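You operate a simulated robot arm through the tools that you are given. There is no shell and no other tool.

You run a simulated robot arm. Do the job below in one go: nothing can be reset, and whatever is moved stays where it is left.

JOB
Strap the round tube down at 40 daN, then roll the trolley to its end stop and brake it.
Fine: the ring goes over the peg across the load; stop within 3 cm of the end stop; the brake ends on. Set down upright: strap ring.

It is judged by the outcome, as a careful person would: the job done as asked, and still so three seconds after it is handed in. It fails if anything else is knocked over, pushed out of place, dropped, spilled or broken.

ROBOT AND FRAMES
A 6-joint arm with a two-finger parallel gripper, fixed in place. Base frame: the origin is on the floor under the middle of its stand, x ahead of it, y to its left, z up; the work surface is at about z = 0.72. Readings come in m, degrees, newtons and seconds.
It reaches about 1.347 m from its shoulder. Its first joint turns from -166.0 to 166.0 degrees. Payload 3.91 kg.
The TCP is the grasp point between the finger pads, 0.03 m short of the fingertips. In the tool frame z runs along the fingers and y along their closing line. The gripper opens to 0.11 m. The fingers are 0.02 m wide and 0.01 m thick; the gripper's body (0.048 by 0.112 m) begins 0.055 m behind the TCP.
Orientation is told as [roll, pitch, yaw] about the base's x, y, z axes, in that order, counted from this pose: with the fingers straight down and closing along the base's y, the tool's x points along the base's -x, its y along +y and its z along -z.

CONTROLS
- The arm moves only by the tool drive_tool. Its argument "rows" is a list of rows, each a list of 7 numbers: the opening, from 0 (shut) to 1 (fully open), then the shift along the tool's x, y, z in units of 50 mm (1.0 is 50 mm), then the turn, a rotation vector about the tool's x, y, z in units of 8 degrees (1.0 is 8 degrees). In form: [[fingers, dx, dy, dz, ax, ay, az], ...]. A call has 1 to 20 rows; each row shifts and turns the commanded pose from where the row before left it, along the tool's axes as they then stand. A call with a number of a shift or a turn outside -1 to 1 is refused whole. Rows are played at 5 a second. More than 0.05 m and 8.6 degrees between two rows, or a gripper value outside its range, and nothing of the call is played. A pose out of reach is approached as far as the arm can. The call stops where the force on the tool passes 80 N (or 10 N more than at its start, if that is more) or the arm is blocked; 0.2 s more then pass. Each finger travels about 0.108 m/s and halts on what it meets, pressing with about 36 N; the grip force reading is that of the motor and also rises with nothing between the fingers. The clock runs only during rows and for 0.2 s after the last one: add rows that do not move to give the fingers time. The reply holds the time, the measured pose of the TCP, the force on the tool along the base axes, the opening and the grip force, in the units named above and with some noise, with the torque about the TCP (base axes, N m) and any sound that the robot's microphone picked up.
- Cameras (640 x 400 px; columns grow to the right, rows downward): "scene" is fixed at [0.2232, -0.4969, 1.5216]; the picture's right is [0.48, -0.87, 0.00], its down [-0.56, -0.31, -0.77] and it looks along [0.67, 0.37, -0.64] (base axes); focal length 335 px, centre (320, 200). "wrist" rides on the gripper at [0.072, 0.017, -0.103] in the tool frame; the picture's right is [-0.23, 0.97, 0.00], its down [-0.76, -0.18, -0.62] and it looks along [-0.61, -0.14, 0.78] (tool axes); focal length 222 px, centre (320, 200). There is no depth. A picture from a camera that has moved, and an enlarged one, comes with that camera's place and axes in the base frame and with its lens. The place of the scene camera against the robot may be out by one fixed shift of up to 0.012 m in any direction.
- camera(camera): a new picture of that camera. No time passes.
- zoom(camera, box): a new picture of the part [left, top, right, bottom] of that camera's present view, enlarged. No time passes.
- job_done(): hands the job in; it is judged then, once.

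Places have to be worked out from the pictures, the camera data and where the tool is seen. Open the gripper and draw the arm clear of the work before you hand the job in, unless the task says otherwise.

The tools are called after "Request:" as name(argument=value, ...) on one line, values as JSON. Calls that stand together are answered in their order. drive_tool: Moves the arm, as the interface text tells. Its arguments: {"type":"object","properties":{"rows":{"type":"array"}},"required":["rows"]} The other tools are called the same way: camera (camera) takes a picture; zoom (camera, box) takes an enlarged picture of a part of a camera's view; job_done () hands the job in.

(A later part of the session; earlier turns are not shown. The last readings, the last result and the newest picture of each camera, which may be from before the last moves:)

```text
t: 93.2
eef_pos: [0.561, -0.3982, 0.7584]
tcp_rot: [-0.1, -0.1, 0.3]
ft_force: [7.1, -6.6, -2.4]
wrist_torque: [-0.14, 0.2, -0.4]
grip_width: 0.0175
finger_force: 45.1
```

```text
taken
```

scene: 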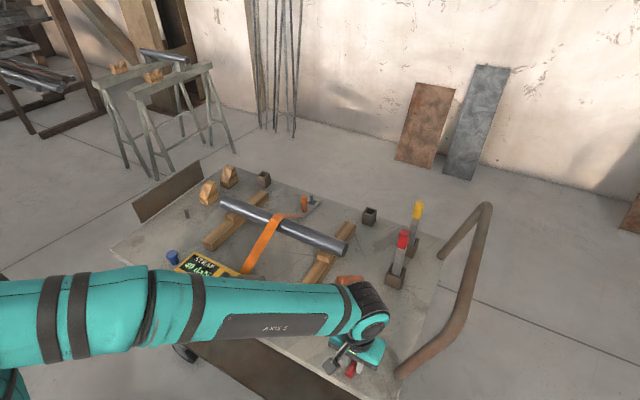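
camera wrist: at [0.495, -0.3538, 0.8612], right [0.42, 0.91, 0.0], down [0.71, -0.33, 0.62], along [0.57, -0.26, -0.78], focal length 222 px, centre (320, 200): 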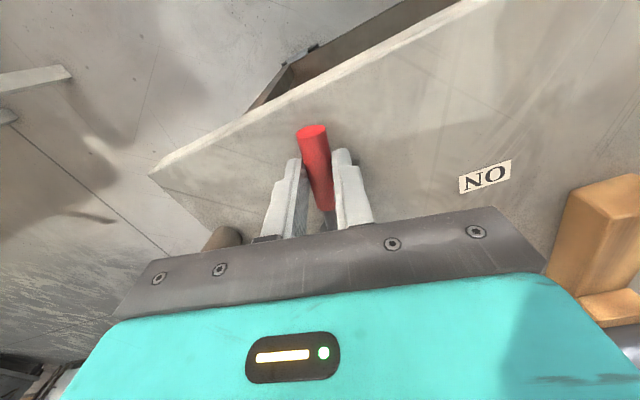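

The lever is now turned a full 90°, pointing at the robot. I release it, rise, and go back to the pipe handle.

Request:
drive_tool(rows=[[0.6, 0, 0, 0, 0, 0, 0], [0.6, 0, 0, 0, 0, 0, 0], [0.6, 0, 0, -0.6, 0, 0, 0], [0.6, 0, 0, -0.95, 0, 0, 0], [1, 0, 0, -0.95, 0, 0, 0], [1, 0, 0, -0.95, 0, 0, 0], [1, 0, 0, -0.95, 0, 0, 0], [1, 0, 0, -0.95, 0, 0, 0], [1, 0, 0, -0.95, 0, 0, 0], [1, -0.556, -0.64, 0, 0, 0, 0], [1, -0.556, -0.64, 0, 0, 0, 0], [1, -0.556, -0.64, 0, 0, 0, 0], [1, -0.556, -0.64, 0, 0, 0, 0], [1, -0.556, -0.64, 0, 0, 0, 0], [1, 0, 0, 0, 0, 0, 0]])

Request:
camera(camera="wrist")

Request:
camera(camera="scene")

```text
t: 96.4
eef_pos: [0.6969, -0.559, 1.0727]
tcp_rot: [0.1, -0.2, 0.1]
ft_force: [0.5, -0.1, 0.0]
wrist_torque: [0.01, -0.02, 0.0]
grip_width: 0.11
finger_force: 0.0
```

```text
taken
camera wrist: at [0.6248, -0.5427, 1.1762], right [0.23, 0.97, 0.0], down [0.76, -0.18, 0.62], along [0.61, -0.14, -0.78], focal length 222 px, centre (320, 200)
```

wrist: 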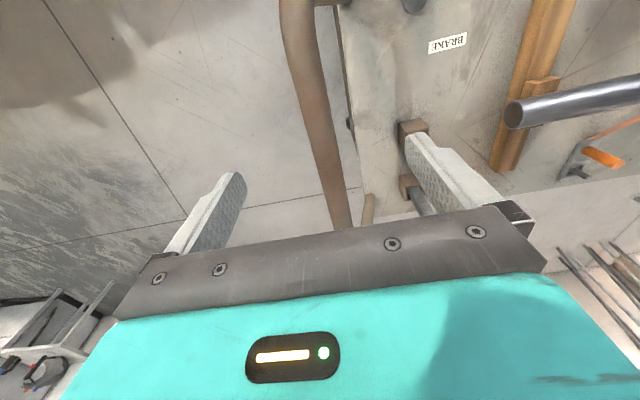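

```text
taken
```

scene: 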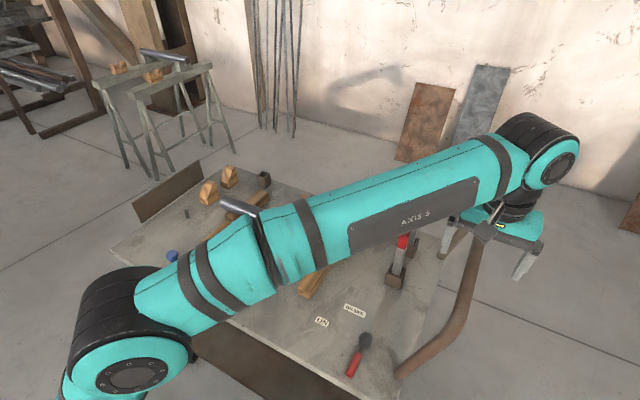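

Request:
drive_tool(rows=[[1, 0, -0.02, 0.75, 0, 0, 0], [1, 0, 0, 0.75, 0, 0, 0], [1, 0, 0, 0.75, 0, 0, 0], [1, 0, 0, 0, 0, 0, 0], [0, 0, 0, 0, 0, 0, 0], [0, 0, 0, 0, 0, 0, 0], [0, 0, 0, 0, 0, 0, 0], [0, 0, 0, 0, 0, 0, 0]])

Request:
drive_tool(rows=[[0, 0, 0.1, 0, 0, 0, 0], [0, 0, 0.1, 0, 0, 0, 0], [0, 0, 0.1, 0, 0, 0, 0], [0, 0, 0.1, 0, 0, 0, 0], [0, 0, 0, 0, 0, 0, 0]])

Request:
camera(camera="scene")

```text
t: 98.2
eef_pos: [0.6991, -0.5594, 0.9595]
tcp_rot: [0.1, -0.2, 0.2]
ft_force: [-2.7, 6.9, -3.5]
wrist_torque: [0.08, 0.23, -0.08]
grip_width: 0.0256
finger_force: 44.3
```

```text
t: 99.4
eef_pos: [0.6998, -0.5389, 0.9586]
tcp_rot: [0.2, 0.0, 0.0]
ft_force: [2.4, 2.5, -21.0]
wrist_torque: [0.07, -0.25, -0.09]
grip_width: 0.0255
finger_force: 45.1
```

```text
taken
```

scene: 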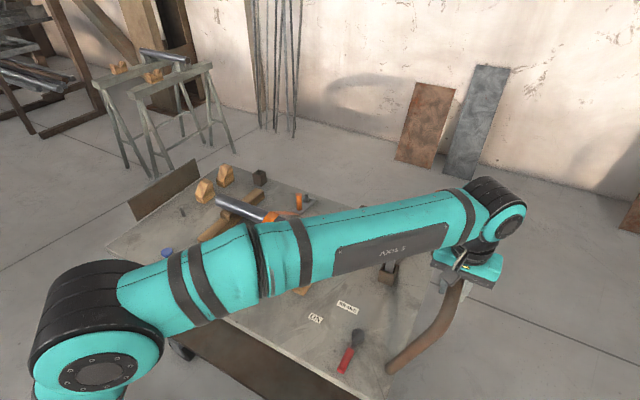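

The trolley now rolls freely in +y with almost no force. I continue slowly toward +y, watching for resistance from a stop.

Request:
drive_tool(rows=[[0, 0, 0.2, 0, 0, 0, 0], [0, 0, 0.25, 0, 0, 0, 0], [0, 0, 0.25, 0, 0, 0, 0], [0, 0, 0.25, 0, 0, 0, 0], [0, 0, 0.25, 0, 0, 0, 0], [0, 0, 0.25, 0, 0, 0, 0], [0, 0, 0.2, 0, 0, 0, 0], [0, 0, 0.1, 0, 0, 0, 0], [0, 0, 0, 0, 0, 0, 0]])

Request:
camera(camera="scene")

Request:
camera(camera="wrist")

```text
t: 101.4
eef_pos: [0.6992, -0.4526, 0.9604]
tcp_rot: [0.1, 0.0, 0.1]
ft_force: [-11.0, 1.0, -35.0]
wrist_torque: [-0.05, 0.06, -0.15]
grip_width: 0.0259
finger_force: 44.6
```

```text
taken
```

scene: 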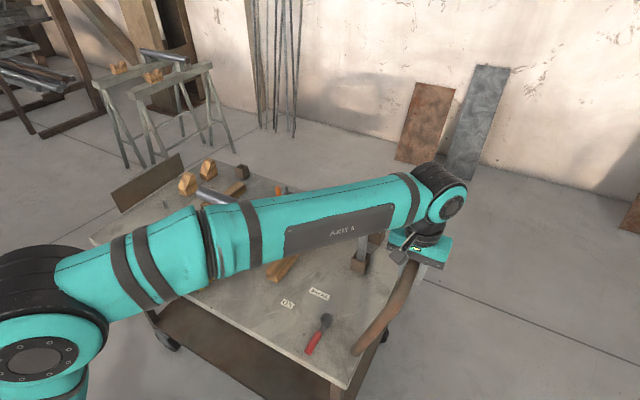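

```text
taken
camera wrist: at [0.6272, -0.436, 1.063], right [0.23, 0.97, 0.0], down [0.76, -0.18, 0.62], along [0.61, -0.14, -0.78], focal length 222 px, centre (320, 200)
```

wrist: 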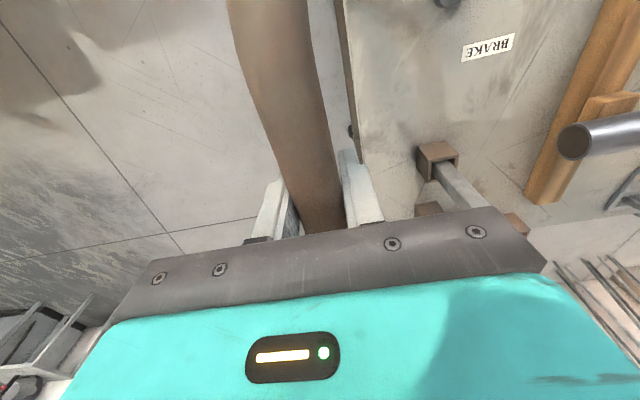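

No resistance along y over 10 cm, only some vertical clamp load. I raise the tool a few millimetres to centre the pads on the pipe and keep rolling +y.

Request:
drive_tool(rows=[[0, 0, 0, -0.1, 0, 0, 0], [0, 0, 0.2, 0, 0, 0, 0], [0, 0, 0.25, 0, 0, 0, 0], [0, 0, 0.25, 0, 0, 0, 0], [0, 0, 0.25, 0, 0, 0, 0], [0, 0, 0.25, 0, 0, 0, 0], [0, 0, 0.25, 0, 0, 0, 0], [0, 0, 0.25, 0, 0, 0, 0], [0, 0, 0.2, 0, 0, 0, 0], [0, 0, 0.1, 0, 0, 0, 0], [0, 0, 0, 0, 0, 0, 0]])

Request:
camera(camera="scene")

```text
t: 103.8
eef_pos: [0.7009, -0.3504, 0.9664]
tcp_rot: [0.1, -0.1, 0.1]
ft_force: [4.6, 0.6, -14.3]
wrist_torque: [-0.01, -0.11, -0.24]
grip_width: 0.0256
finger_force: 44.8
```

```text
taken
```

scene: 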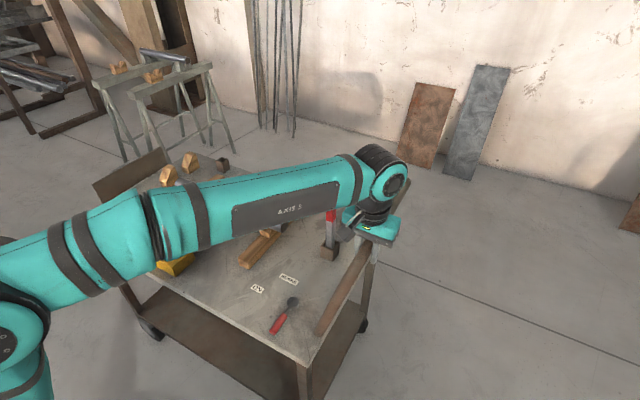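

Still rolling freely after 21 cm, and the uncovered floor shows no stop. I keep going in measured increments.

Request:
drive_tool(rows=[[0, 0, 0.2, 0, 0, 0, 0], [0, 0, 0.25, 0, 0, 0, 0], [0, 0, 0.25, 0, 0, 0, 0], [0, 0, 0.25, 0, 0, 0, 0], [0, 0, 0.25, 0, 0, 0, 0], [0, 0, 0.25, 0, 0, 0, 0], [0, 0, 0.25, 0, 0, 0, 0], [0, 0, 0.2, 0, 0, 0, 0], [0, 0, 0.1, 0, 0, 0, 0], [0, 0, 0, 0, 0, 0, 0]])

Request:
camera(camera="scene")

Request:
camera(camera="wrist")

```text
t: 106.0
eef_pos: [0.7011, -0.2526, 0.9655]
tcp_rot: [0.0, -0.1, 0.1]
ft_force: [38.4, -2.1, 10.2]
wrist_torque: [0.01, 0.17, -0.17]
grip_width: 0.0257
finger_force: 44.8
```

```text
taken
```

scene: 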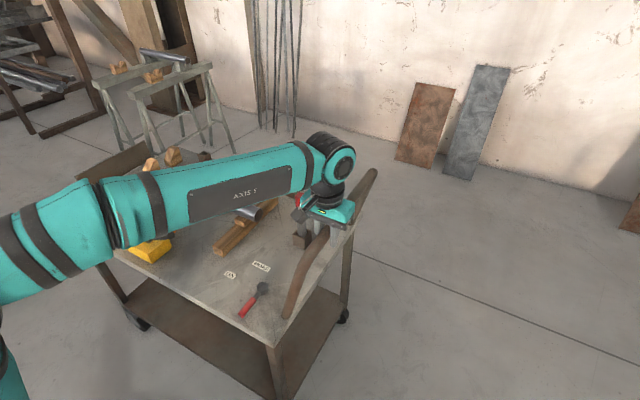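

```text
taken
camera wrist: at [0.6274, -0.2355, 1.0687], right [0.23, 0.97, 0.0], down [0.76, -0.18, 0.62], along [0.61, -0.14, -0.78], focal length 222 px, centre (320, 200)
```

wrist: 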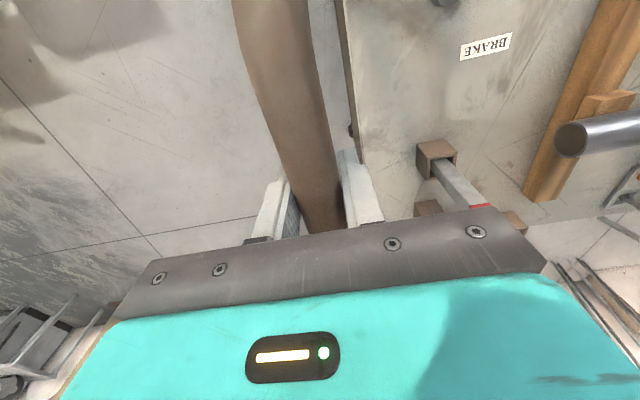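

Rolling continues freely; a sideways load is building along the pipe from the tight grip. I loosen the fingers into a cage around the pipe and keep pushing +y.

Request:
drive_tool(rows=[[0.42, 0, 0, 0, 0, 0, 0], [0.42, 0, 0, 0, 0, 0, 0], [0.42, 0, 0.2, 0, 0, 0, 0], [0.42, 0, 0.25, 0, 0, 0, 0], [0.42, 0, 0.25, 0, 0, 0, 0], [0.42, 0, 0.25, 0, 0, 0, 0], [0.42, 0, 0.25, 0, 0, 0, 0], [0.42, 0, 0.25, 0, 0, 0, 0], [0.42, 0, 0.2, 0, 0, 0, 0], [0.42, 0, 0.1, 0, 0, 0, 0], [0.42, 0, 0, 0, 0, 0, 0]])

Request:
camera(camera="scene")

Request:
camera(camera="wrist")

```text
t: 108.4
eef_pos: [0.6993, -0.1645, 0.9656]
tcp_rot: [0.1, -0.2, 0.0]
ft_force: [-0.1, -0.3, -0.3]
wrist_torque: [0.0, -0.03, 0.03]
grip_width: 0.0464
finger_force: 0.1
```

```text
taken
```

scene: 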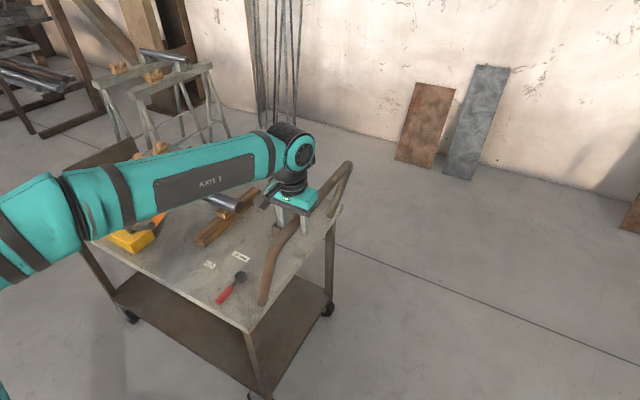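

```text
taken
camera wrist: at [0.6257, -0.1478, 1.0691], right [0.23, 0.97, 0.0], down [0.76, -0.18, 0.62], along [0.61, -0.14, -0.78], focal length 222 px, centre (320, 200)
```

wrist: 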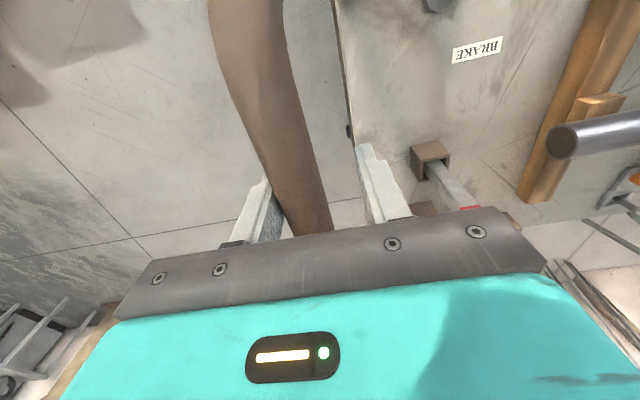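

No stop yet after about 40 cm. I continue another stretch.

Request:
drive_tool(rows=[[0.42, 0, 0.2, 0, 0, 0, 0], [0.42, 0, 0.25, 0, 0, 0, 0], [0.42, 0, 0.25, 0, 0, 0, 0], [0.42, 0, 0.25, 0, 0, 0, 0], [0.42, 0, 0.25, 0, 0, 0, 0], [0.42, 0, 0.25, 0, 0, 0, 0], [0.42, 0, 0.25, 0, 0, 0, 0], [0.42, 0, 0.2, 0, 0, 0, 0], [0.42, 0, 0.1, 0, 0, 0, 0], [0.42, 0, 0, 0, 0, 0, 0]])

Request:
camera(camera="scene")

Request:
camera(camera="wrist")

```text
t: 110.6
eef_pos: [0.6989, -0.0632, 0.965]
tcp_rot: [0.1, 0.0, 0.1]
ft_force: [-1.1, -1.8, -0.6]
wrist_torque: [0.06, 0.02, -0.01]
grip_width: 0.0467
finger_force: 1.1
```

```text
taken
```

scene: 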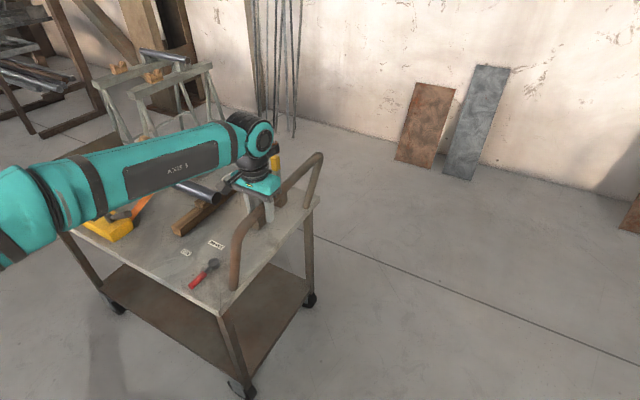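

```text
taken
camera wrist: at [0.6256, -0.0472, 1.0691], right [0.23, 0.97, 0.0], down [0.76, -0.18, 0.62], along [0.61, -0.14, -0.78], focal length 222 px, centre (320, 200)
```

wrist: 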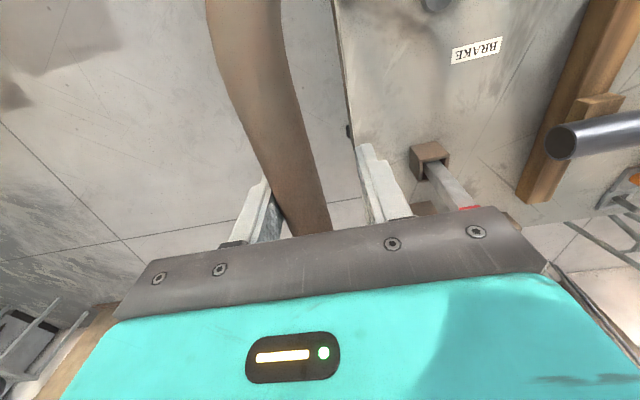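

Half a metre now with no resistance. I enlarge the scene around the wheels to look for a stop coming into view.

Request:
zoom(camera="scene", box=[60, 230, 340, 400])

Request:
zoom(camera="scene", box=[60, 100, 220, 250])

```text
2.29 times, centred on (200, 315) of scene
camera zoom: at [0.2232, -0.4969, 1.5216], right [0.48, -0.87, 0.0], down [-0.56, -0.31, -0.77], along [0.67, 0.37, -0.64], focal length 766 px, centre (594, -63)
```

zoom: 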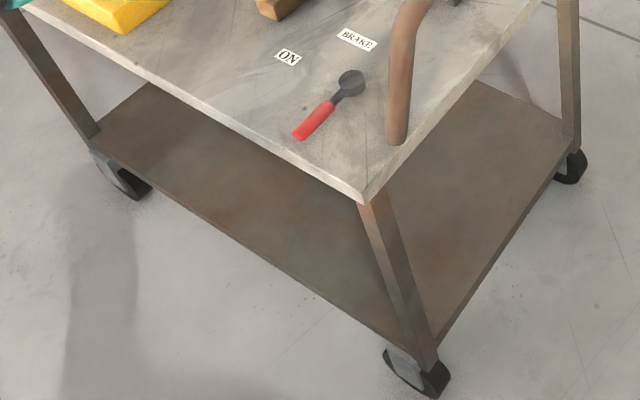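

```text
2.67 times, centred on (140, 175) of scene
camera zoom: at [0.2232, -0.4969, 1.5216], right [0.48, -0.87, 0.0], down [-0.56, -0.31, -0.77], along [0.67, 0.37, -0.64], focal length 894 px, centre (800, 267)
```

zoom: 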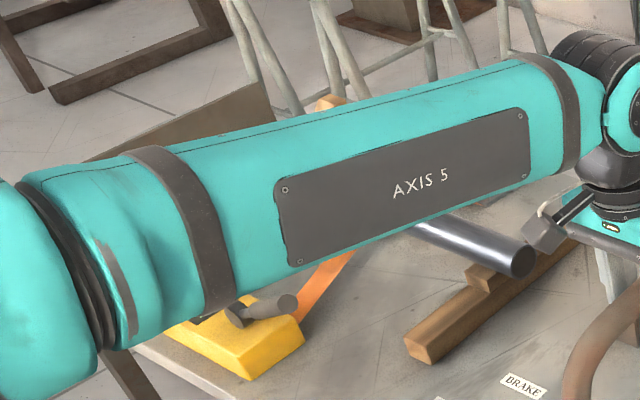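

Nothing visible around the wheels yet. I continue pushing another stretch toward +y.

Request:
drive_tool(rows=[[0.42, 0, 0.2, 0, 0, 0, 0], [0.42, 0, 0.25, 0, 0, 0, 0], [0.42, 0, 0.25, 0, 0, 0, 0], [0.42, 0, 0.25, 0, 0, 0, 0], [0.42, 0, 0.25, 0, 0, 0, 0], [0.42, 0, 0.25, 0, 0, 0, 0], [0.42, 0, 0.25, 0, 0, 0, 0], [0.42, 0, 0.2, 0, 0, 0, 0], [0.42, 0, 0.1, 0, 0, 0, 0], [0.42, 0, 0, 0, 0, 0, 0]])

Request:
camera(camera="scene")

Request:
camera(camera="wrist")

```text
t: 111.5
eef_pos: [0.6981, -0.032, 0.9647]
tcp_rot: [-0.2, 0.0, 0.1]
ft_force: [-4.1, -73.6, -8.8]
wrist_torque: [0.73, -0.85, -0.35]
grip_width: 0.1011
finger_force: 36.8
stopped in row 4: the force on the tool passed its limit at 81 N (the readings are from after the stop); the commanded pose is now the measured one
```

```text
taken
```

scene: 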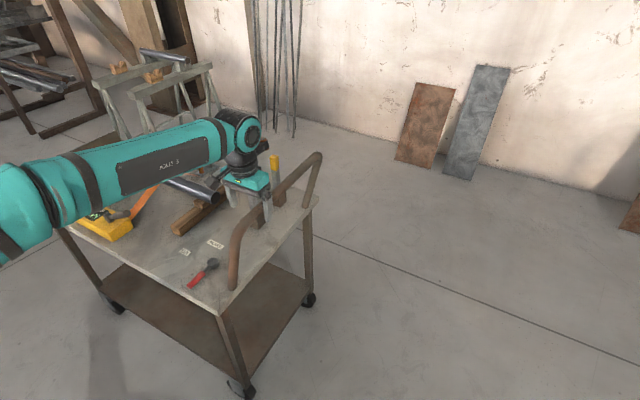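

```text
taken
camera wrist: at [0.6259, -0.0152, 1.0691], right [0.23, 0.97, 0.0], down [0.76, -0.17, 0.62], along [0.61, -0.14, -0.78], focal length 222 px, centre (320, 200)
```

wrist: 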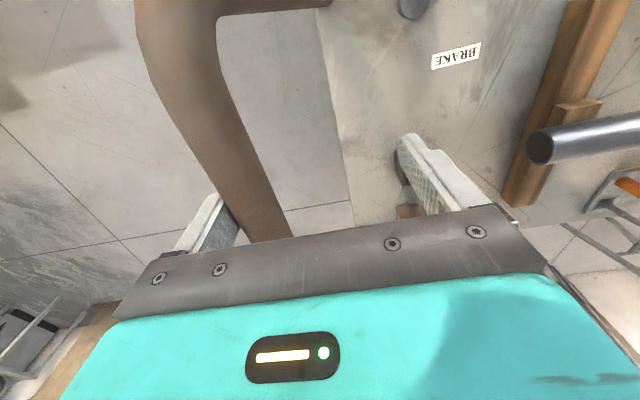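

The trolley stopped against something at about 0.50 m of total travel, pushing back on the fingers. I check closely that it's the stop and not the arm touching the winch or stakes.

Request:
zoom(camera="scene", box=[60, 120, 330, 300])

Request:
zoom(camera="scene", box=[60, 230, 340, 400])

```text
2.22 times, centred on (195, 210) of scene
camera zoom: at [0.2232, -0.4969, 1.5216], right [0.48, -0.87, 0.0], down [-0.56, -0.31, -0.77], along [0.67, 0.37, -0.64], focal length 745 px, centre (598, 178)
```

zoom: 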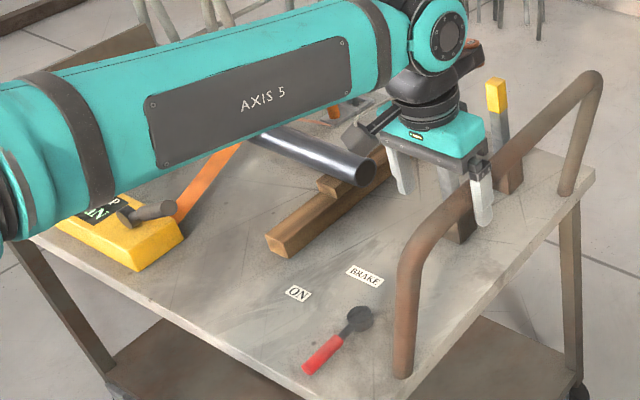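

```text
2.29 times, centred on (200, 315) of scene
camera zoom: at [0.2232, -0.4969, 1.5216], right [0.48, -0.87, 0.0], down [-0.56, -0.31, -0.77], along [0.67, 0.37, -0.64], focal length 766 px, centre (594, -63)
```

zoom: 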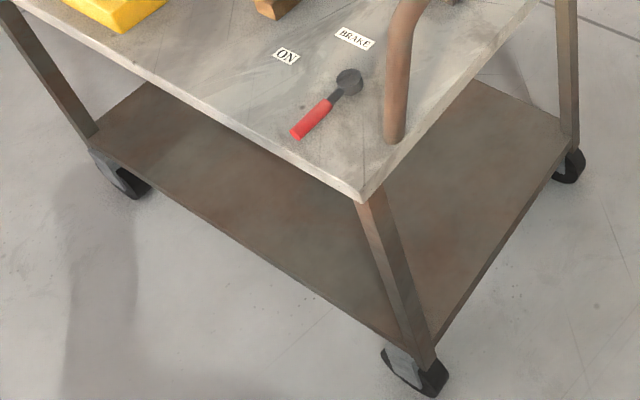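

Total travel measures 0.50 m (brake pivot now near y=0.09), the stakes and winch look untouched, so this is the end stop. I open, rise clear of the pipe, and move above the brake lever.

Request:
drive_tool(rows=[[1, 0, 0, 0, 0, 0, 0], [1, 0, 0, 0, 0, 0, 0], [1, 0, 0, -0.5, 0, 0, 0], [1, 0, 0, -0.9, 0, 0, 0], [1, 0, 0, -0.9, 0, 0, 0], [0.6, 0.69, 0.61, 0, 0, 0, 0], [0.6, 0.69, 0.61, 0, 0, 0, 0], [0.6, 0.69, 0.61, 0, 0, 0, 0], [0.6, 0.69, 0.61, 0, 0, 0, 0], [0.6, 0, 0, 0, 0, 0, 0]])

Request:
camera(camera="wrist")

Request:
camera(camera="scene")

```text
t: 113.7
eef_pos: [0.562, 0.0954, 1.0818]
tcp_rot: [-0.1, 0.0, 0.2]
ft_force: [-1.1, -0.1, -0.2]
wrist_torque: [0.02, 0.02, 0.03]
grip_width: 0.066
finger_force: 0.0
```

```text
taken
camera wrist: at [0.4888, 0.1112, 1.1839], right [0.22, 0.97, 0.0], down [0.76, -0.17, 0.62], along [0.61, -0.14, -0.78], focal length 222 px, centre (320, 200)
```

wrist: 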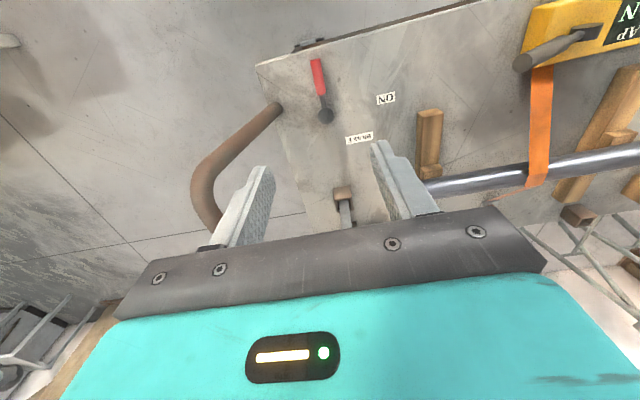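

```text
taken
```

scene: 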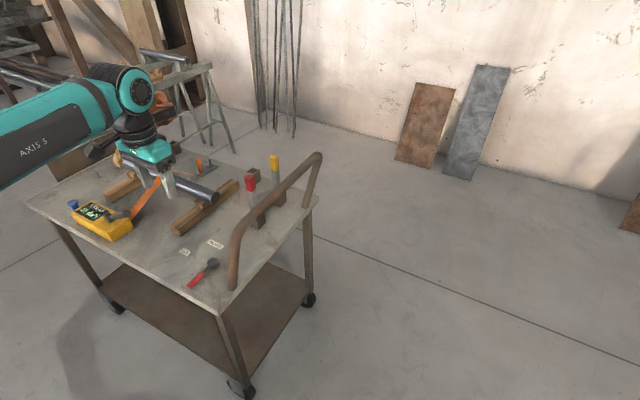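

The lever points at the robot: pivot ≈ (0.628, 0.088), tip ≈ (0.543, 0.0895). I centre on it and descend.

Request:
drive_tool(rows=[[0.6, -0.02, -0.13, 0.9, 0, 0, 0], [0.6, 0, 0, 0.98, 0, 0, 0], [0.6, 0, 0, 0.98, 0, 0, 0], [0.6, 0, 0, 0.98, 0, 0, 0], [0.6, 0, 0, 0.98, 0, 0, 0], [0.6, 0, 0, 0.98, 0, 0, 0], [0.6, 0, 0, 0.4, 0, 0, 0], [0.6, 0, 0, 0.28, 0, 0, 0], [0.6, 0, 0, 0, 0, 0, 0]])

Request:
camera(camera="wrist")

Request:
camera(camera="scene")

```text
t: 115.7
eef_pos: [0.5603, 0.0886, 0.7563]
tcp_rot: [-0.1, 0.1, 0.2]
ft_force: [0.0, 0.4, 0.0]
wrist_torque: [-0.02, 0.0, 0.02]
grip_width: 0.0661
finger_force: 0.0
```

```text
taken
camera wrist: at [0.4889, 0.1038, 0.8591], right [0.22, 0.97, 0.0], down [0.76, -0.17, 0.62], along [0.61, -0.14, -0.78], focal length 222 px, centre (320, 200)
```

wrist: 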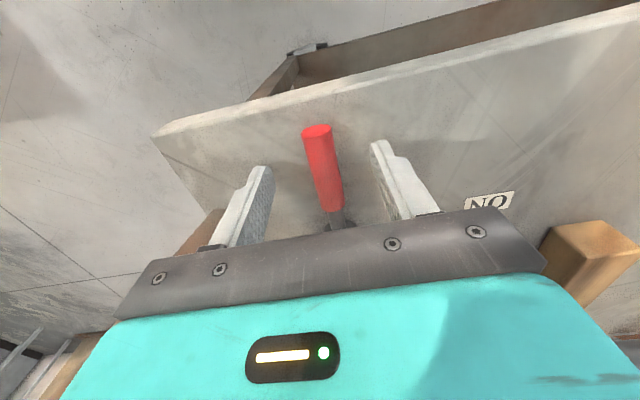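

```text
taken
```

scene: 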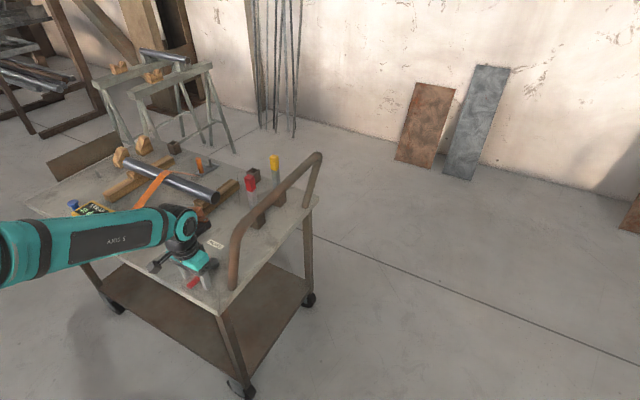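

The red grip is between the fingers. I close and turn the lever back toward ON in steps.

Request:
drive_tool(rows=[[0, 0, 0, 0, 0, 0, 0], [0, 0, 0, 0, 0, 0, 0], [0, 0, 0, 0, 0, 0, 0], [0, -0.013, 0.189, 0, 0, 0, 1], [0, -0.013, 0.189, 0, 0, 0, 1], [0, -0.013, 0.189, 0, 0, 0, 1], [0, -0.013, 0.189, 0, 0, 0, 1], [0, 0, 0, 0, 0, 0, 0]])

Request:
camera(camera="wrist")

Request:
camera(camera="scene")

```text
t: 117.5
eef_pos: [0.5724, 0.1235, 0.7562]
tcp_rot: [-0.2, 0.1, -31.9]
ft_force: [-5.1, 0.6, -30.6]
wrist_torque: [0.09, 0.31, -0.13]
grip_width: 0.0175
finger_force: 45.0
```

```text
taken
camera wrist: at [0.5194, 0.176, 0.8592], right [0.71, 0.71, 0.0], down [0.55, -0.55, 0.62], along [0.44, -0.44, -0.78], focal length 222 px, centre (320, 200)
```

wrist: 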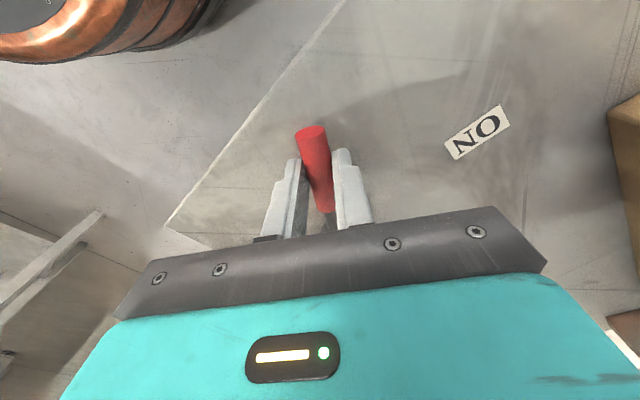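

```text
taken
```

scene: 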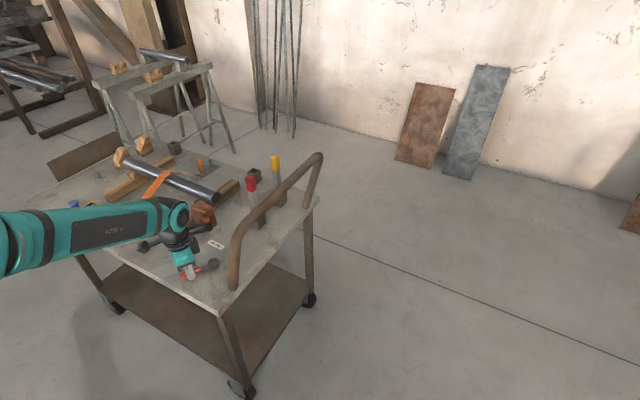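

About 58° remaining angle to ON is shrinking; before going on I check the copper-coloured wrist part's clearance to the tube, bearers and stakes.

Request:
zoom(camera="scene", box=[100, 130, 310, 300])

```text
2.35 times, centred on (205, 215) of scene
camera zoom: at [0.2232, -0.4969, 1.5216], right [0.48, -0.87, 0.0], down [-0.56, -0.31, -0.77], along [0.67, 0.37, -0.64], focal length 788 px, centre (591, 165)
```

zoom: 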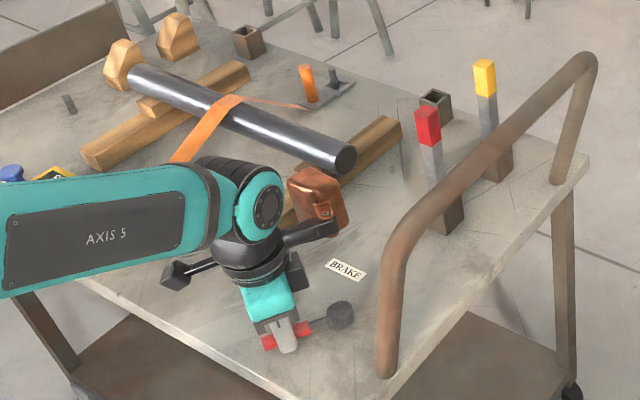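

The wrist part stays at least several centimetres from the tube end and stakes. I continue turning toward ON.

Request:
drive_tool(rows=[[0, -0.013, 0.189, -0.03, 0, 0, 1], [0, -0.013, 0.189, 0, 0, 0, 1], [0, -0.013, 0.189, 0, 0, 0, 1], [0, -0.013, 0.189, 0, 0, 0, 1], [0, 0, 0, 0, 0, 0, 0]])

Request:
zoom(camera="scene", box=[100, 130, 310, 300])

Request:
camera(camera="wrist")

```text
t: 118.7
eef_pos: [0.5994, 0.1475, 0.7587]
tcp_rot: [0.0, 0.0, -63.8]
ft_force: [3.8, 6.8, -5.0]
wrist_torque: [0.66, 0.2, 0.38]
grip_width: 0.0175
finger_force: 45.0
```

```text
2.35 times, centred on (205, 215) of scene
camera zoom: at [0.2232, -0.4969, 1.5216], right [0.48, -0.87, 0.0], down [-0.56, -0.31, -0.77], along [0.67, 0.37, -0.64], focal length 788 px, centre (591, 165)
```

zoom: 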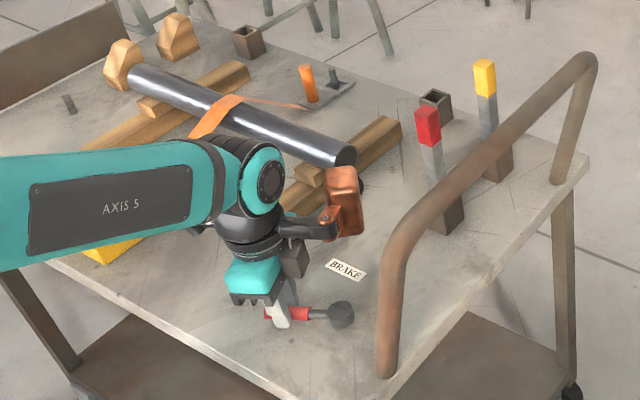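

```text
taken
camera wrist: at [0.5825, 0.2207, 0.8618], right [0.97, 0.22, 0.0], down [0.17, -0.76, 0.63], along [0.14, -0.61, -0.78], focal length 222 px, centre (320, 200)
```

wrist: 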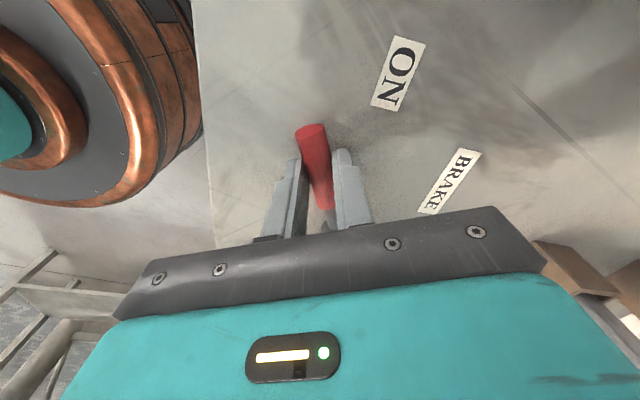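

Request:
drive_tool(rows=[[0, -0.013, 0.189, 0, 0, 0, 1], [0, -0.013, 0.189, 0, 0, 0, 1], [0, -0.01, 0.15, 0, 0, 0, 0.8], [0, 0, 0, 0, 0, 0, 0]])

Request:
zoom(camera="scene", box=[100, 130, 310, 300])

Request:
camera(camera="wrist")

```text
t: 119.7
eef_pos: [0.6238, 0.1546, 0.7588]
tcp_rot: [0.1, -0.1, -86.2]
ft_force: [6.7, 25.1, 12.0]
wrist_torque: [0.75, -0.12, 0.58]
grip_width: 0.0174
finger_force: 45.0
```

```text
2.35 times, centred on (205, 215) of scene
camera zoom: at [0.2232, -0.4969, 1.5216], right [0.48, -0.87, 0.0], down [-0.56, -0.31, -0.77], along [0.67, 0.37, -0.64], focal length 788 px, centre (591, 165)
```

zoom: 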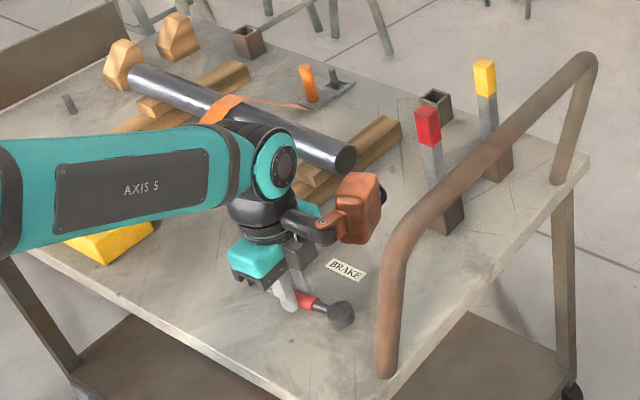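

```text
taken
camera wrist: at [0.6365, 0.2284, 0.8619], right [0.99, -0.16, 0.0], down [-0.13, -0.77, 0.62], along [-0.1, -0.62, -0.78], focal length 222 px, centre (320, 200)
```

wrist: 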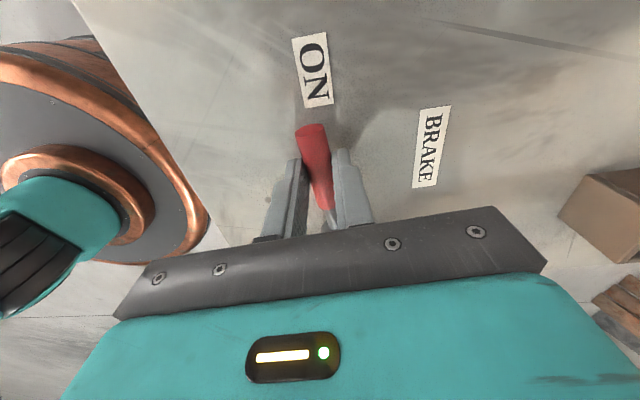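

Nearly at ON. I turn the last few degrees until it meets its stop.

Request:
drive_tool(rows=[[0, -0.005, 0.095, 0, 0, 0, 0.5], [0, 0, 0.03, 0, 0, 0, 0.1], [0, 0, 0.03, 0, 0, 0, 0], [0, 0, 0, 0, 0, 0, 0]])

Request:
camera(camera="wrist")

Request:
camera(camera="scene")

```text
t: 120.7
eef_pos: [0.6304, 0.1554, 0.7597]
tcp_rot: [0.0, -0.3, -91.0]
ft_force: [-22.4, 26.5, 12.7]
wrist_torque: [0.66, 0.49, 0.32]
grip_width: 0.0175
finger_force: 44.6
```

```text
taken
camera wrist: at [0.6487, 0.2272, 0.8617], right [0.97, -0.24, 0.0], down [-0.19, -0.76, 0.63], along [-0.15, -0.61, -0.78], focal length 222 px, centre (320, 200)
```

wrist: 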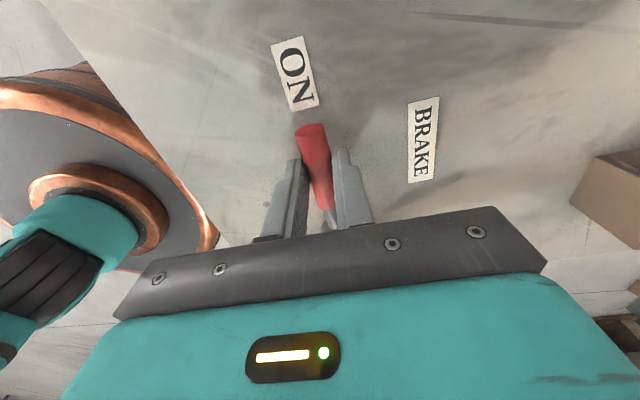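

```text
taken
```

scene: 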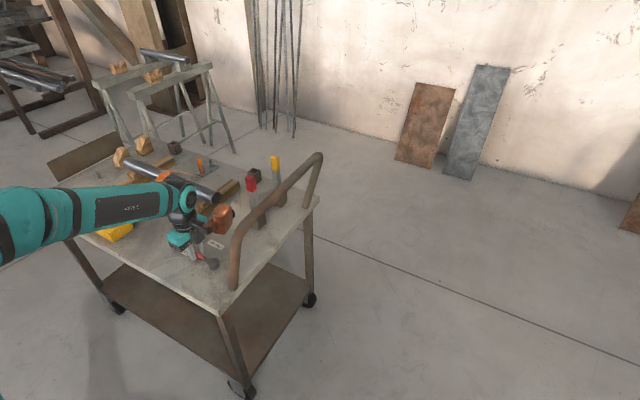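

Request:
zoom(camera="scene", box=[60, 230, 340, 400])

```text
2.29 times, centred on (200, 315) of scene
camera zoom: at [0.2232, -0.4969, 1.5216], right [0.48, -0.87, 0.0], down [-0.56, -0.31, -0.77], along [0.67, 0.37, -0.64], focal length 766 px, centre (594, -63)
```

zoom: 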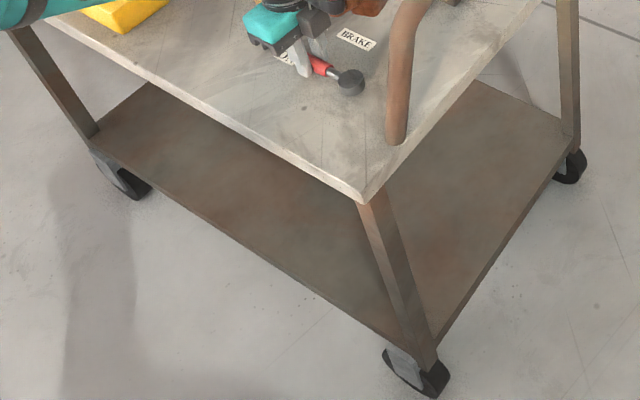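

Compared with the moment of contact, the trolley is within a few millimetres of the stop. I release the lever, lift off, and verify it stays at ON.

Request:
drive_tool(rows=[[0.3, 0, 0, 0, 0, 0, 0], [0.6, 0, 0, 0, 0, 0, 0], [0.6, 0, 0, 0, 0, 0, 0], [0.6, 0, 0, -0.6, 0, 0, 0], [0.6, 0, 0, -0.9, 0, 0, 0], [0.6, 0, 0, -0.95, 0, 0, 0], [0.6, 0, 0, -0.95, 0, 0, 0], [0.6, 0, 0, -0.95, 0, 0, 0], [0.6, 0, 0, 0, 0, 0, 0]])

Request:
camera(camera="wrist")

Request:
zoom(camera="scene", box=[140, 210, 280, 310])

Request:
camera(camera="scene")

```text
t: 122.7
eef_pos: [0.6329, 0.1523, 0.9773]
tcp_rot: [-0.1, -0.2, -91.0]
ft_force: [0.2, 0.7, 0.4]
wrist_torque: [0.0, -0.01, 0.04]
grip_width: 0.0658
finger_force: 0.1
```

```text
taken
camera wrist: at [0.6513, 0.2245, 1.0798], right [0.97, -0.24, 0.0], down [-0.19, -0.76, 0.63], along [-0.15, -0.61, -0.78], focal length 222 px, centre (320, 200)
```

wrist: 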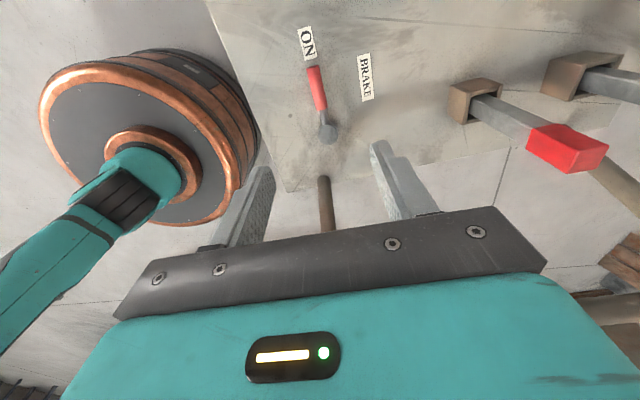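

```text
4.00 times, centred on (210, 260) of scene
camera zoom: at [0.2232, -0.4969, 1.5216], right [0.48, -0.87, 0.0], down [-0.56, -0.31, -0.77], along [0.67, 0.37, -0.64], focal length 1340 px, centre (760, -40)
```

zoom: 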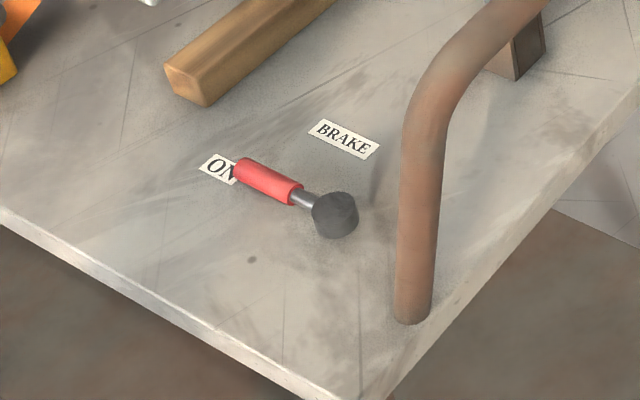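

```text
taken
```

scene: 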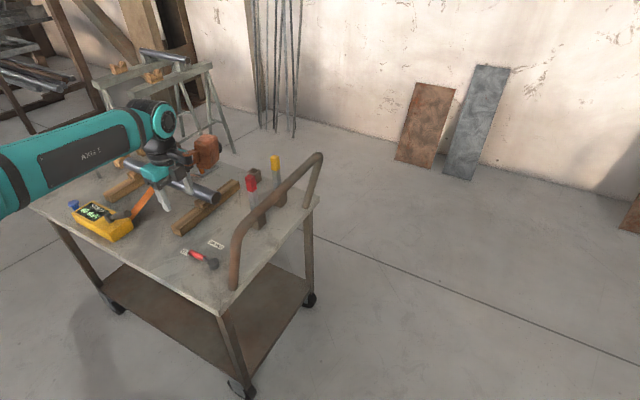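

The lever is back on ON and the trolley is at 0.50 m. To be sure this really is the end stop, I'll look under the trolley from its rear: first rise and move back over the open floor on the −y side.

Request:
drive_tool(rows=[[0.6, 0, 0, -0.9, 0, 0, 0], [0.6, 0, 0, -0.9, 0, 0, 0], [0.6, 0, 0, -0.9, 0, 0, 0], [0.6, -0.96, 0, 0, 0, 0, 0], [0.6, -0.96, 0, 0, 0, 0, 0], [0.6, -0.96, 0, 0, 0, 0, 0], [0.6, -0.96, 0, 0, 0, 0, 0], [0.6, -0.96, 0, 0, 0, 0, 0], [0.6, -0.96, 0, 0, 0, 0, 0], [0.6, -0.96, 0, 0, 0, 0, 0], [0.6, -0.96, 0, 0, 0, 0, 0], [0.6, -0.96, 0, 0, 0, 0, 0], [0.6, -0.96, 0, 0, 0, 0, 0], [0.6, -0.96, 0, 0, 0, 0, 0], [0.6, -0.96, 0, 0, 0, 0, 0], [0.6, 0, 0, 0, 0, 0, 0]])

Request:
drive_tool(rows=[[0.6, 0, 0, 0, 0, 0, -1], [0.6, 0, 0, 0, 0, 0, -1], [0.6, 0, 0, 0, 0, 0, -1], [0.6, 0, 0, 0, 0, 0, -1], [0.6, 0, 0, 0, 0, 0, -1], [0.6, 0, 0, 0, 0, 0, -1], [0.6, 0, 0, 0, 0, 0, -1], [0.6, 0, 0, 0, 0, 0, -1], [0.6, 0, 0, 0, 0, 0, -1], [0.6, 0, 0, 0, 0, 0, -1], [0.6, 0, 0, 0, 0, 0, -1], [0.6, 0, 0, 0, 0, 0, -1], [0.6, 0, 0, 0, 0, 0, -1], [0.6, 0, 0, 0, 0, 0, -1], [0.6, 0, 0, 0, 0, 0, -1], [0.6, 0, 0, 0, 0, 0, -1], [0.6, 0, 0, 0, 0, 0, -1], [0.6, 0, 0, 0, 0, 0, -1], [0.6, 0, 0, 0, 0, 0, -1], [0.6, 0, 0, 0, 0, 0, -1]])

Request:
camera(camera="wrist")

Request:
camera(camera="scene")

```text
t: 126.1
eef_pos: [0.6216, -0.4201, 1.1152]
tcp_rot: [0.1, 0.0, -91.1]
ft_force: [-0.2, 0.0, -0.3]
wrist_torque: [0.0, 0.04, -0.01]
grip_width: 0.0661
finger_force: 0.1
```

```text
t: 130.3
eef_pos: [0.6221, -0.4202, 1.1124]
tcp_rot: [0.1, 0.1, 69.1]
ft_force: [-0.6, 0.0, -0.7]
wrist_torque: [-0.01, 0.02, 0.0]
grip_width: 0.066
finger_force: 0.1
```

```text
taken
camera wrist: at [0.5802, -0.4825, 1.2155], right [-0.83, 0.56, 0.0], down [0.44, 0.65, 0.62], along [0.35, 0.51, -0.78], focal length 222 px, centre (320, 200)
```

wrist: 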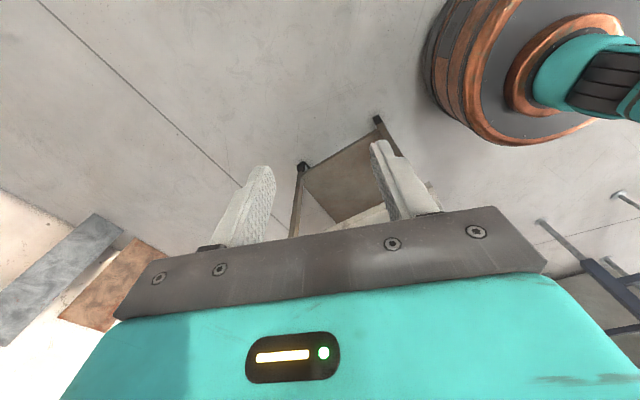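

```text
taken
```

scene: 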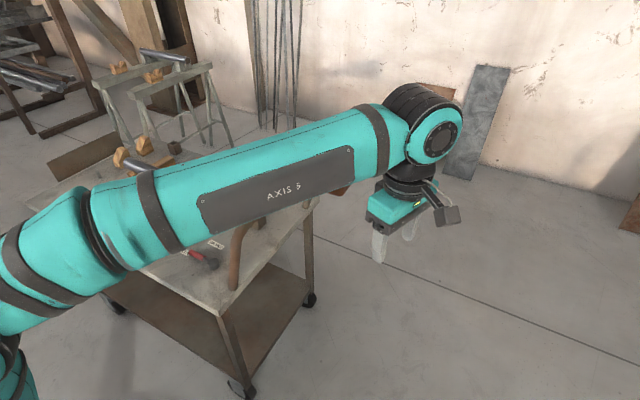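

I lower and tilt the camera to look under the trolley's shelf from behind.

Request:
drive_tool(rows=[[0.6, 0, 0, 0, 0, 0, -1], [0.6, 0, 0, 0, 0, 0, -1], [0.6, 0, 0, 0, 0, 0, -1], [0.6, 0, 0, 0.95, 0, 0, 0], [0.6, 0, 0, 0.95, 0, 0, 0], [0.6, 0, 0, 0.95, 0, 0, 0], [0.6, 0, 0, 0.95, 0, 0, 0], [0.6, 0, 0, 0.95, 0, 0, 0], [0.6, 0, 0, 0.95, 0, 0, 0], [0.6, 0, 0, 0.95, 0, 0, 0], [0.6, 0, 0, 0, 0, -1, 0], [0.6, 0, 0, 0, 0, -1, 0], [0.6, 0, 0, 0, 0, -1, 0], [0.6, 0, 0, 0, 0, -1, 0], [0.6, 0, 0, 0, 0, 0, 0]])

Request:
camera(camera="wrist")

Request:
camera(camera="scene")

```text
t: 133.5
eef_pos: [0.6232, -0.4216, 0.7783]
tcp_rot: [-0.1, -31.9, 93.1]
ft_force: [0.0, -0.6, -0.5]
wrist_torque: [0.01, -0.03, 0.0]
grip_width: 0.066
finger_force: 0.2
```

```text
taken
camera wrist: at [0.6117, -0.5395, 0.828], right [-0.98, 0.14, 0.12], down [0.16, 0.33, 0.93], along [0.09, 0.93, -0.34], focal length 222 px, centre (320, 200)
```

wrist: 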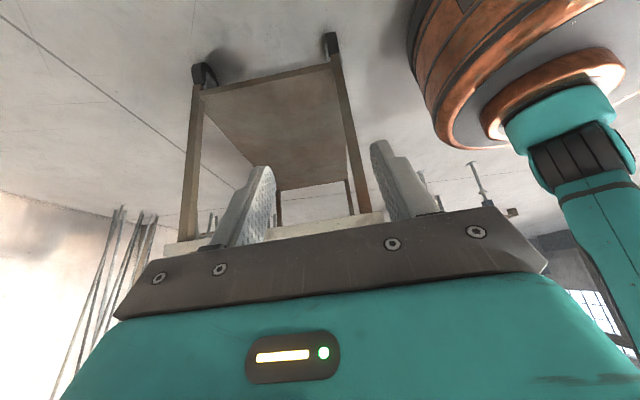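

```text
taken
```

scene: 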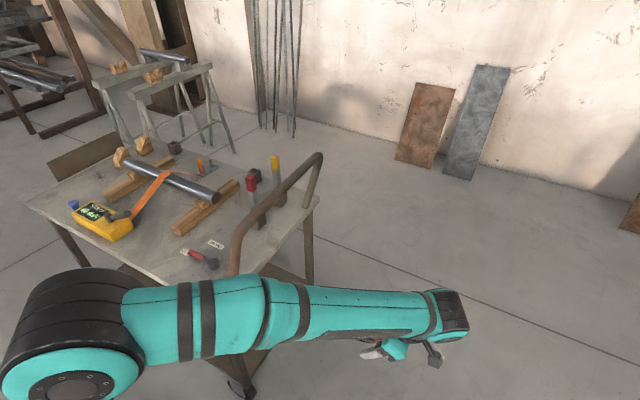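

Request:
zoom(camera="wrist", box=[170, 20, 370, 150])

Request:
zoom(camera="wrist", box=[180, 20, 260, 120])

Request:
zoom(camera="scene", box=[30, 120, 340, 290])

```text
3.08 times, centred on (270, 85) of wrist
camera zoom: at [0.6117, -0.5395, 0.828], right [-0.98, 0.14, 0.12], down [0.16, 0.33, 0.93], along [0.09, 0.93, -0.34], focal length 684 px, centre (474, 554)
```

zoom: 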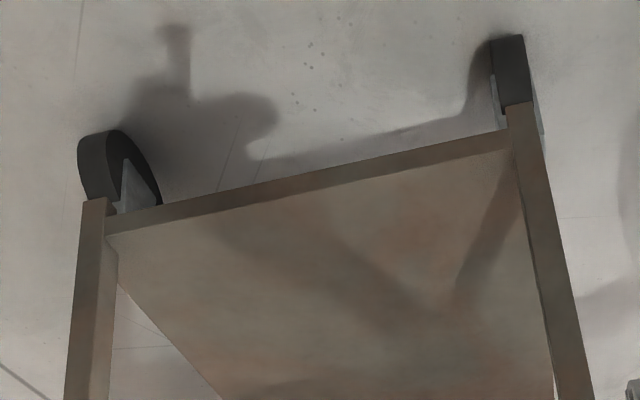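

```text
4.00 times, centred on (220, 70) of wrist
camera zoom: at [0.6117, -0.5395, 0.828], right [-0.98, 0.14, 0.12], down [0.16, 0.33, 0.93], along [0.09, 0.93, -0.34], focal length 888 px, centre (720, 720)
```

zoom: 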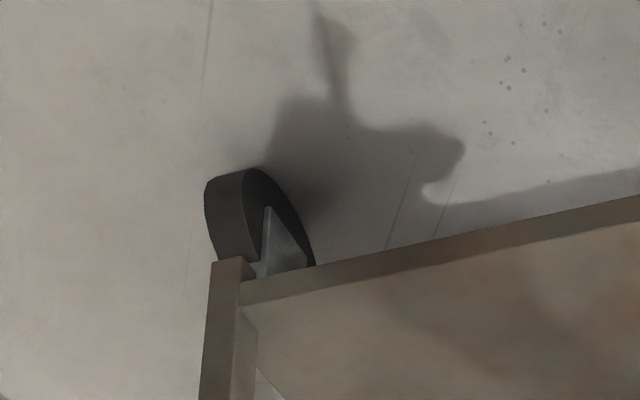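

```text
2.06 times, centred on (185, 205) of scene
camera zoom: at [0.2232, -0.4969, 1.5216], right [0.48, -0.87, 0.0], down [-0.56, -0.31, -0.77], along [0.67, 0.37, -0.64], focal length 692 px, centre (599, 190)
```

zoom: 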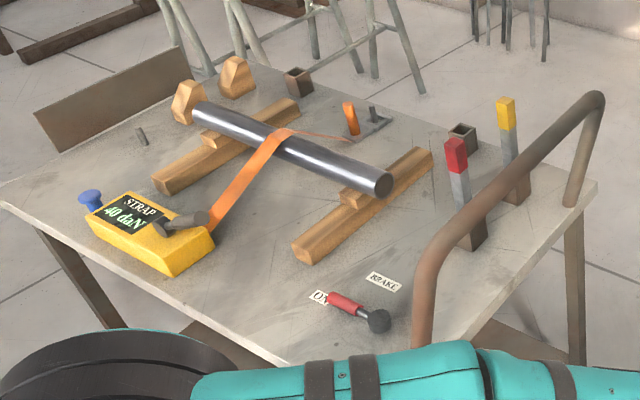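

No floor-mounted stop is visible, so the 0.50 m limit it struck is the end stop; the display holds 40 daN, ring upright, brake on, stakes and wedges in place. I now untilt, open the gripper and raise the arm clear of the trolley.

Request:
drive_tool(rows=[[1, 0, 0, 0, 0, 1, 0], [1, 0, 0, 0, 0, 1, 0], [1, 0, 0, 0, 0, 1, 0], [1, 0, 0, 0, 0, 1, 0], [1, 0, 0, -0.95, 0, 0, 0], [1, 0, 0, -0.95, 0, 0, 0], [1, 0, 0, -0.95, 0, 0, 0], [1, 0, 0, -0.95, 0, 0, 0], [1, 0, 0, -0.95, 0, 0, 0], [1, 0, 0, -0.95, 0, 0, 0], [1, 0, 0, 0, 0, 0, 0], [1, 0, 0, 0, 0, 0, 0]])

Request:
camera(camera="scene")

Request:
camera(camera="wrist")

```text
t: 136.1
eef_pos: [0.6235, -0.4224, 1.0653]
tcp_rot: [0.0, 0.1, 93.0]
ft_force: [0.3, -0.2, 1.0]
wrist_torque: [0.0, 0.0, 0.02]
grip_width: 0.11
finger_force: 0.0
```

```text
taken
```

scene: 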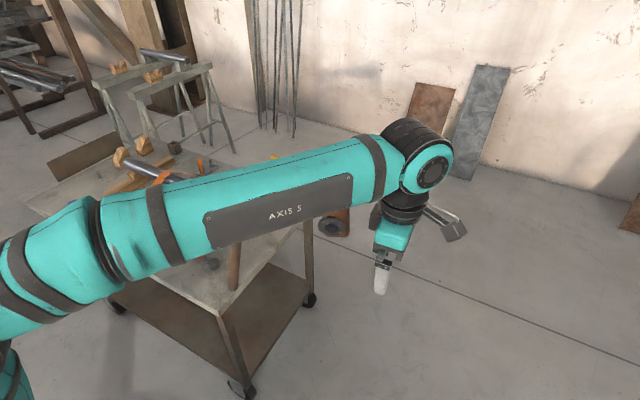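

```text
taken
camera wrist: at [0.6089, -0.4949, 1.1685], right [-0.98, 0.18, 0.0], down [0.14, 0.77, 0.62], along [0.11, 0.61, -0.78], focal length 222 px, centre (320, 200)
```

wrist: 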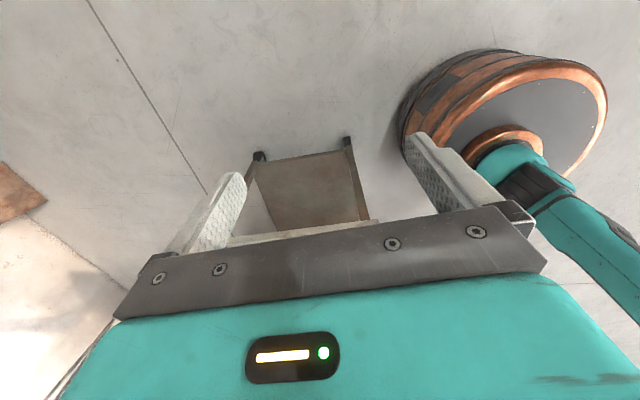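

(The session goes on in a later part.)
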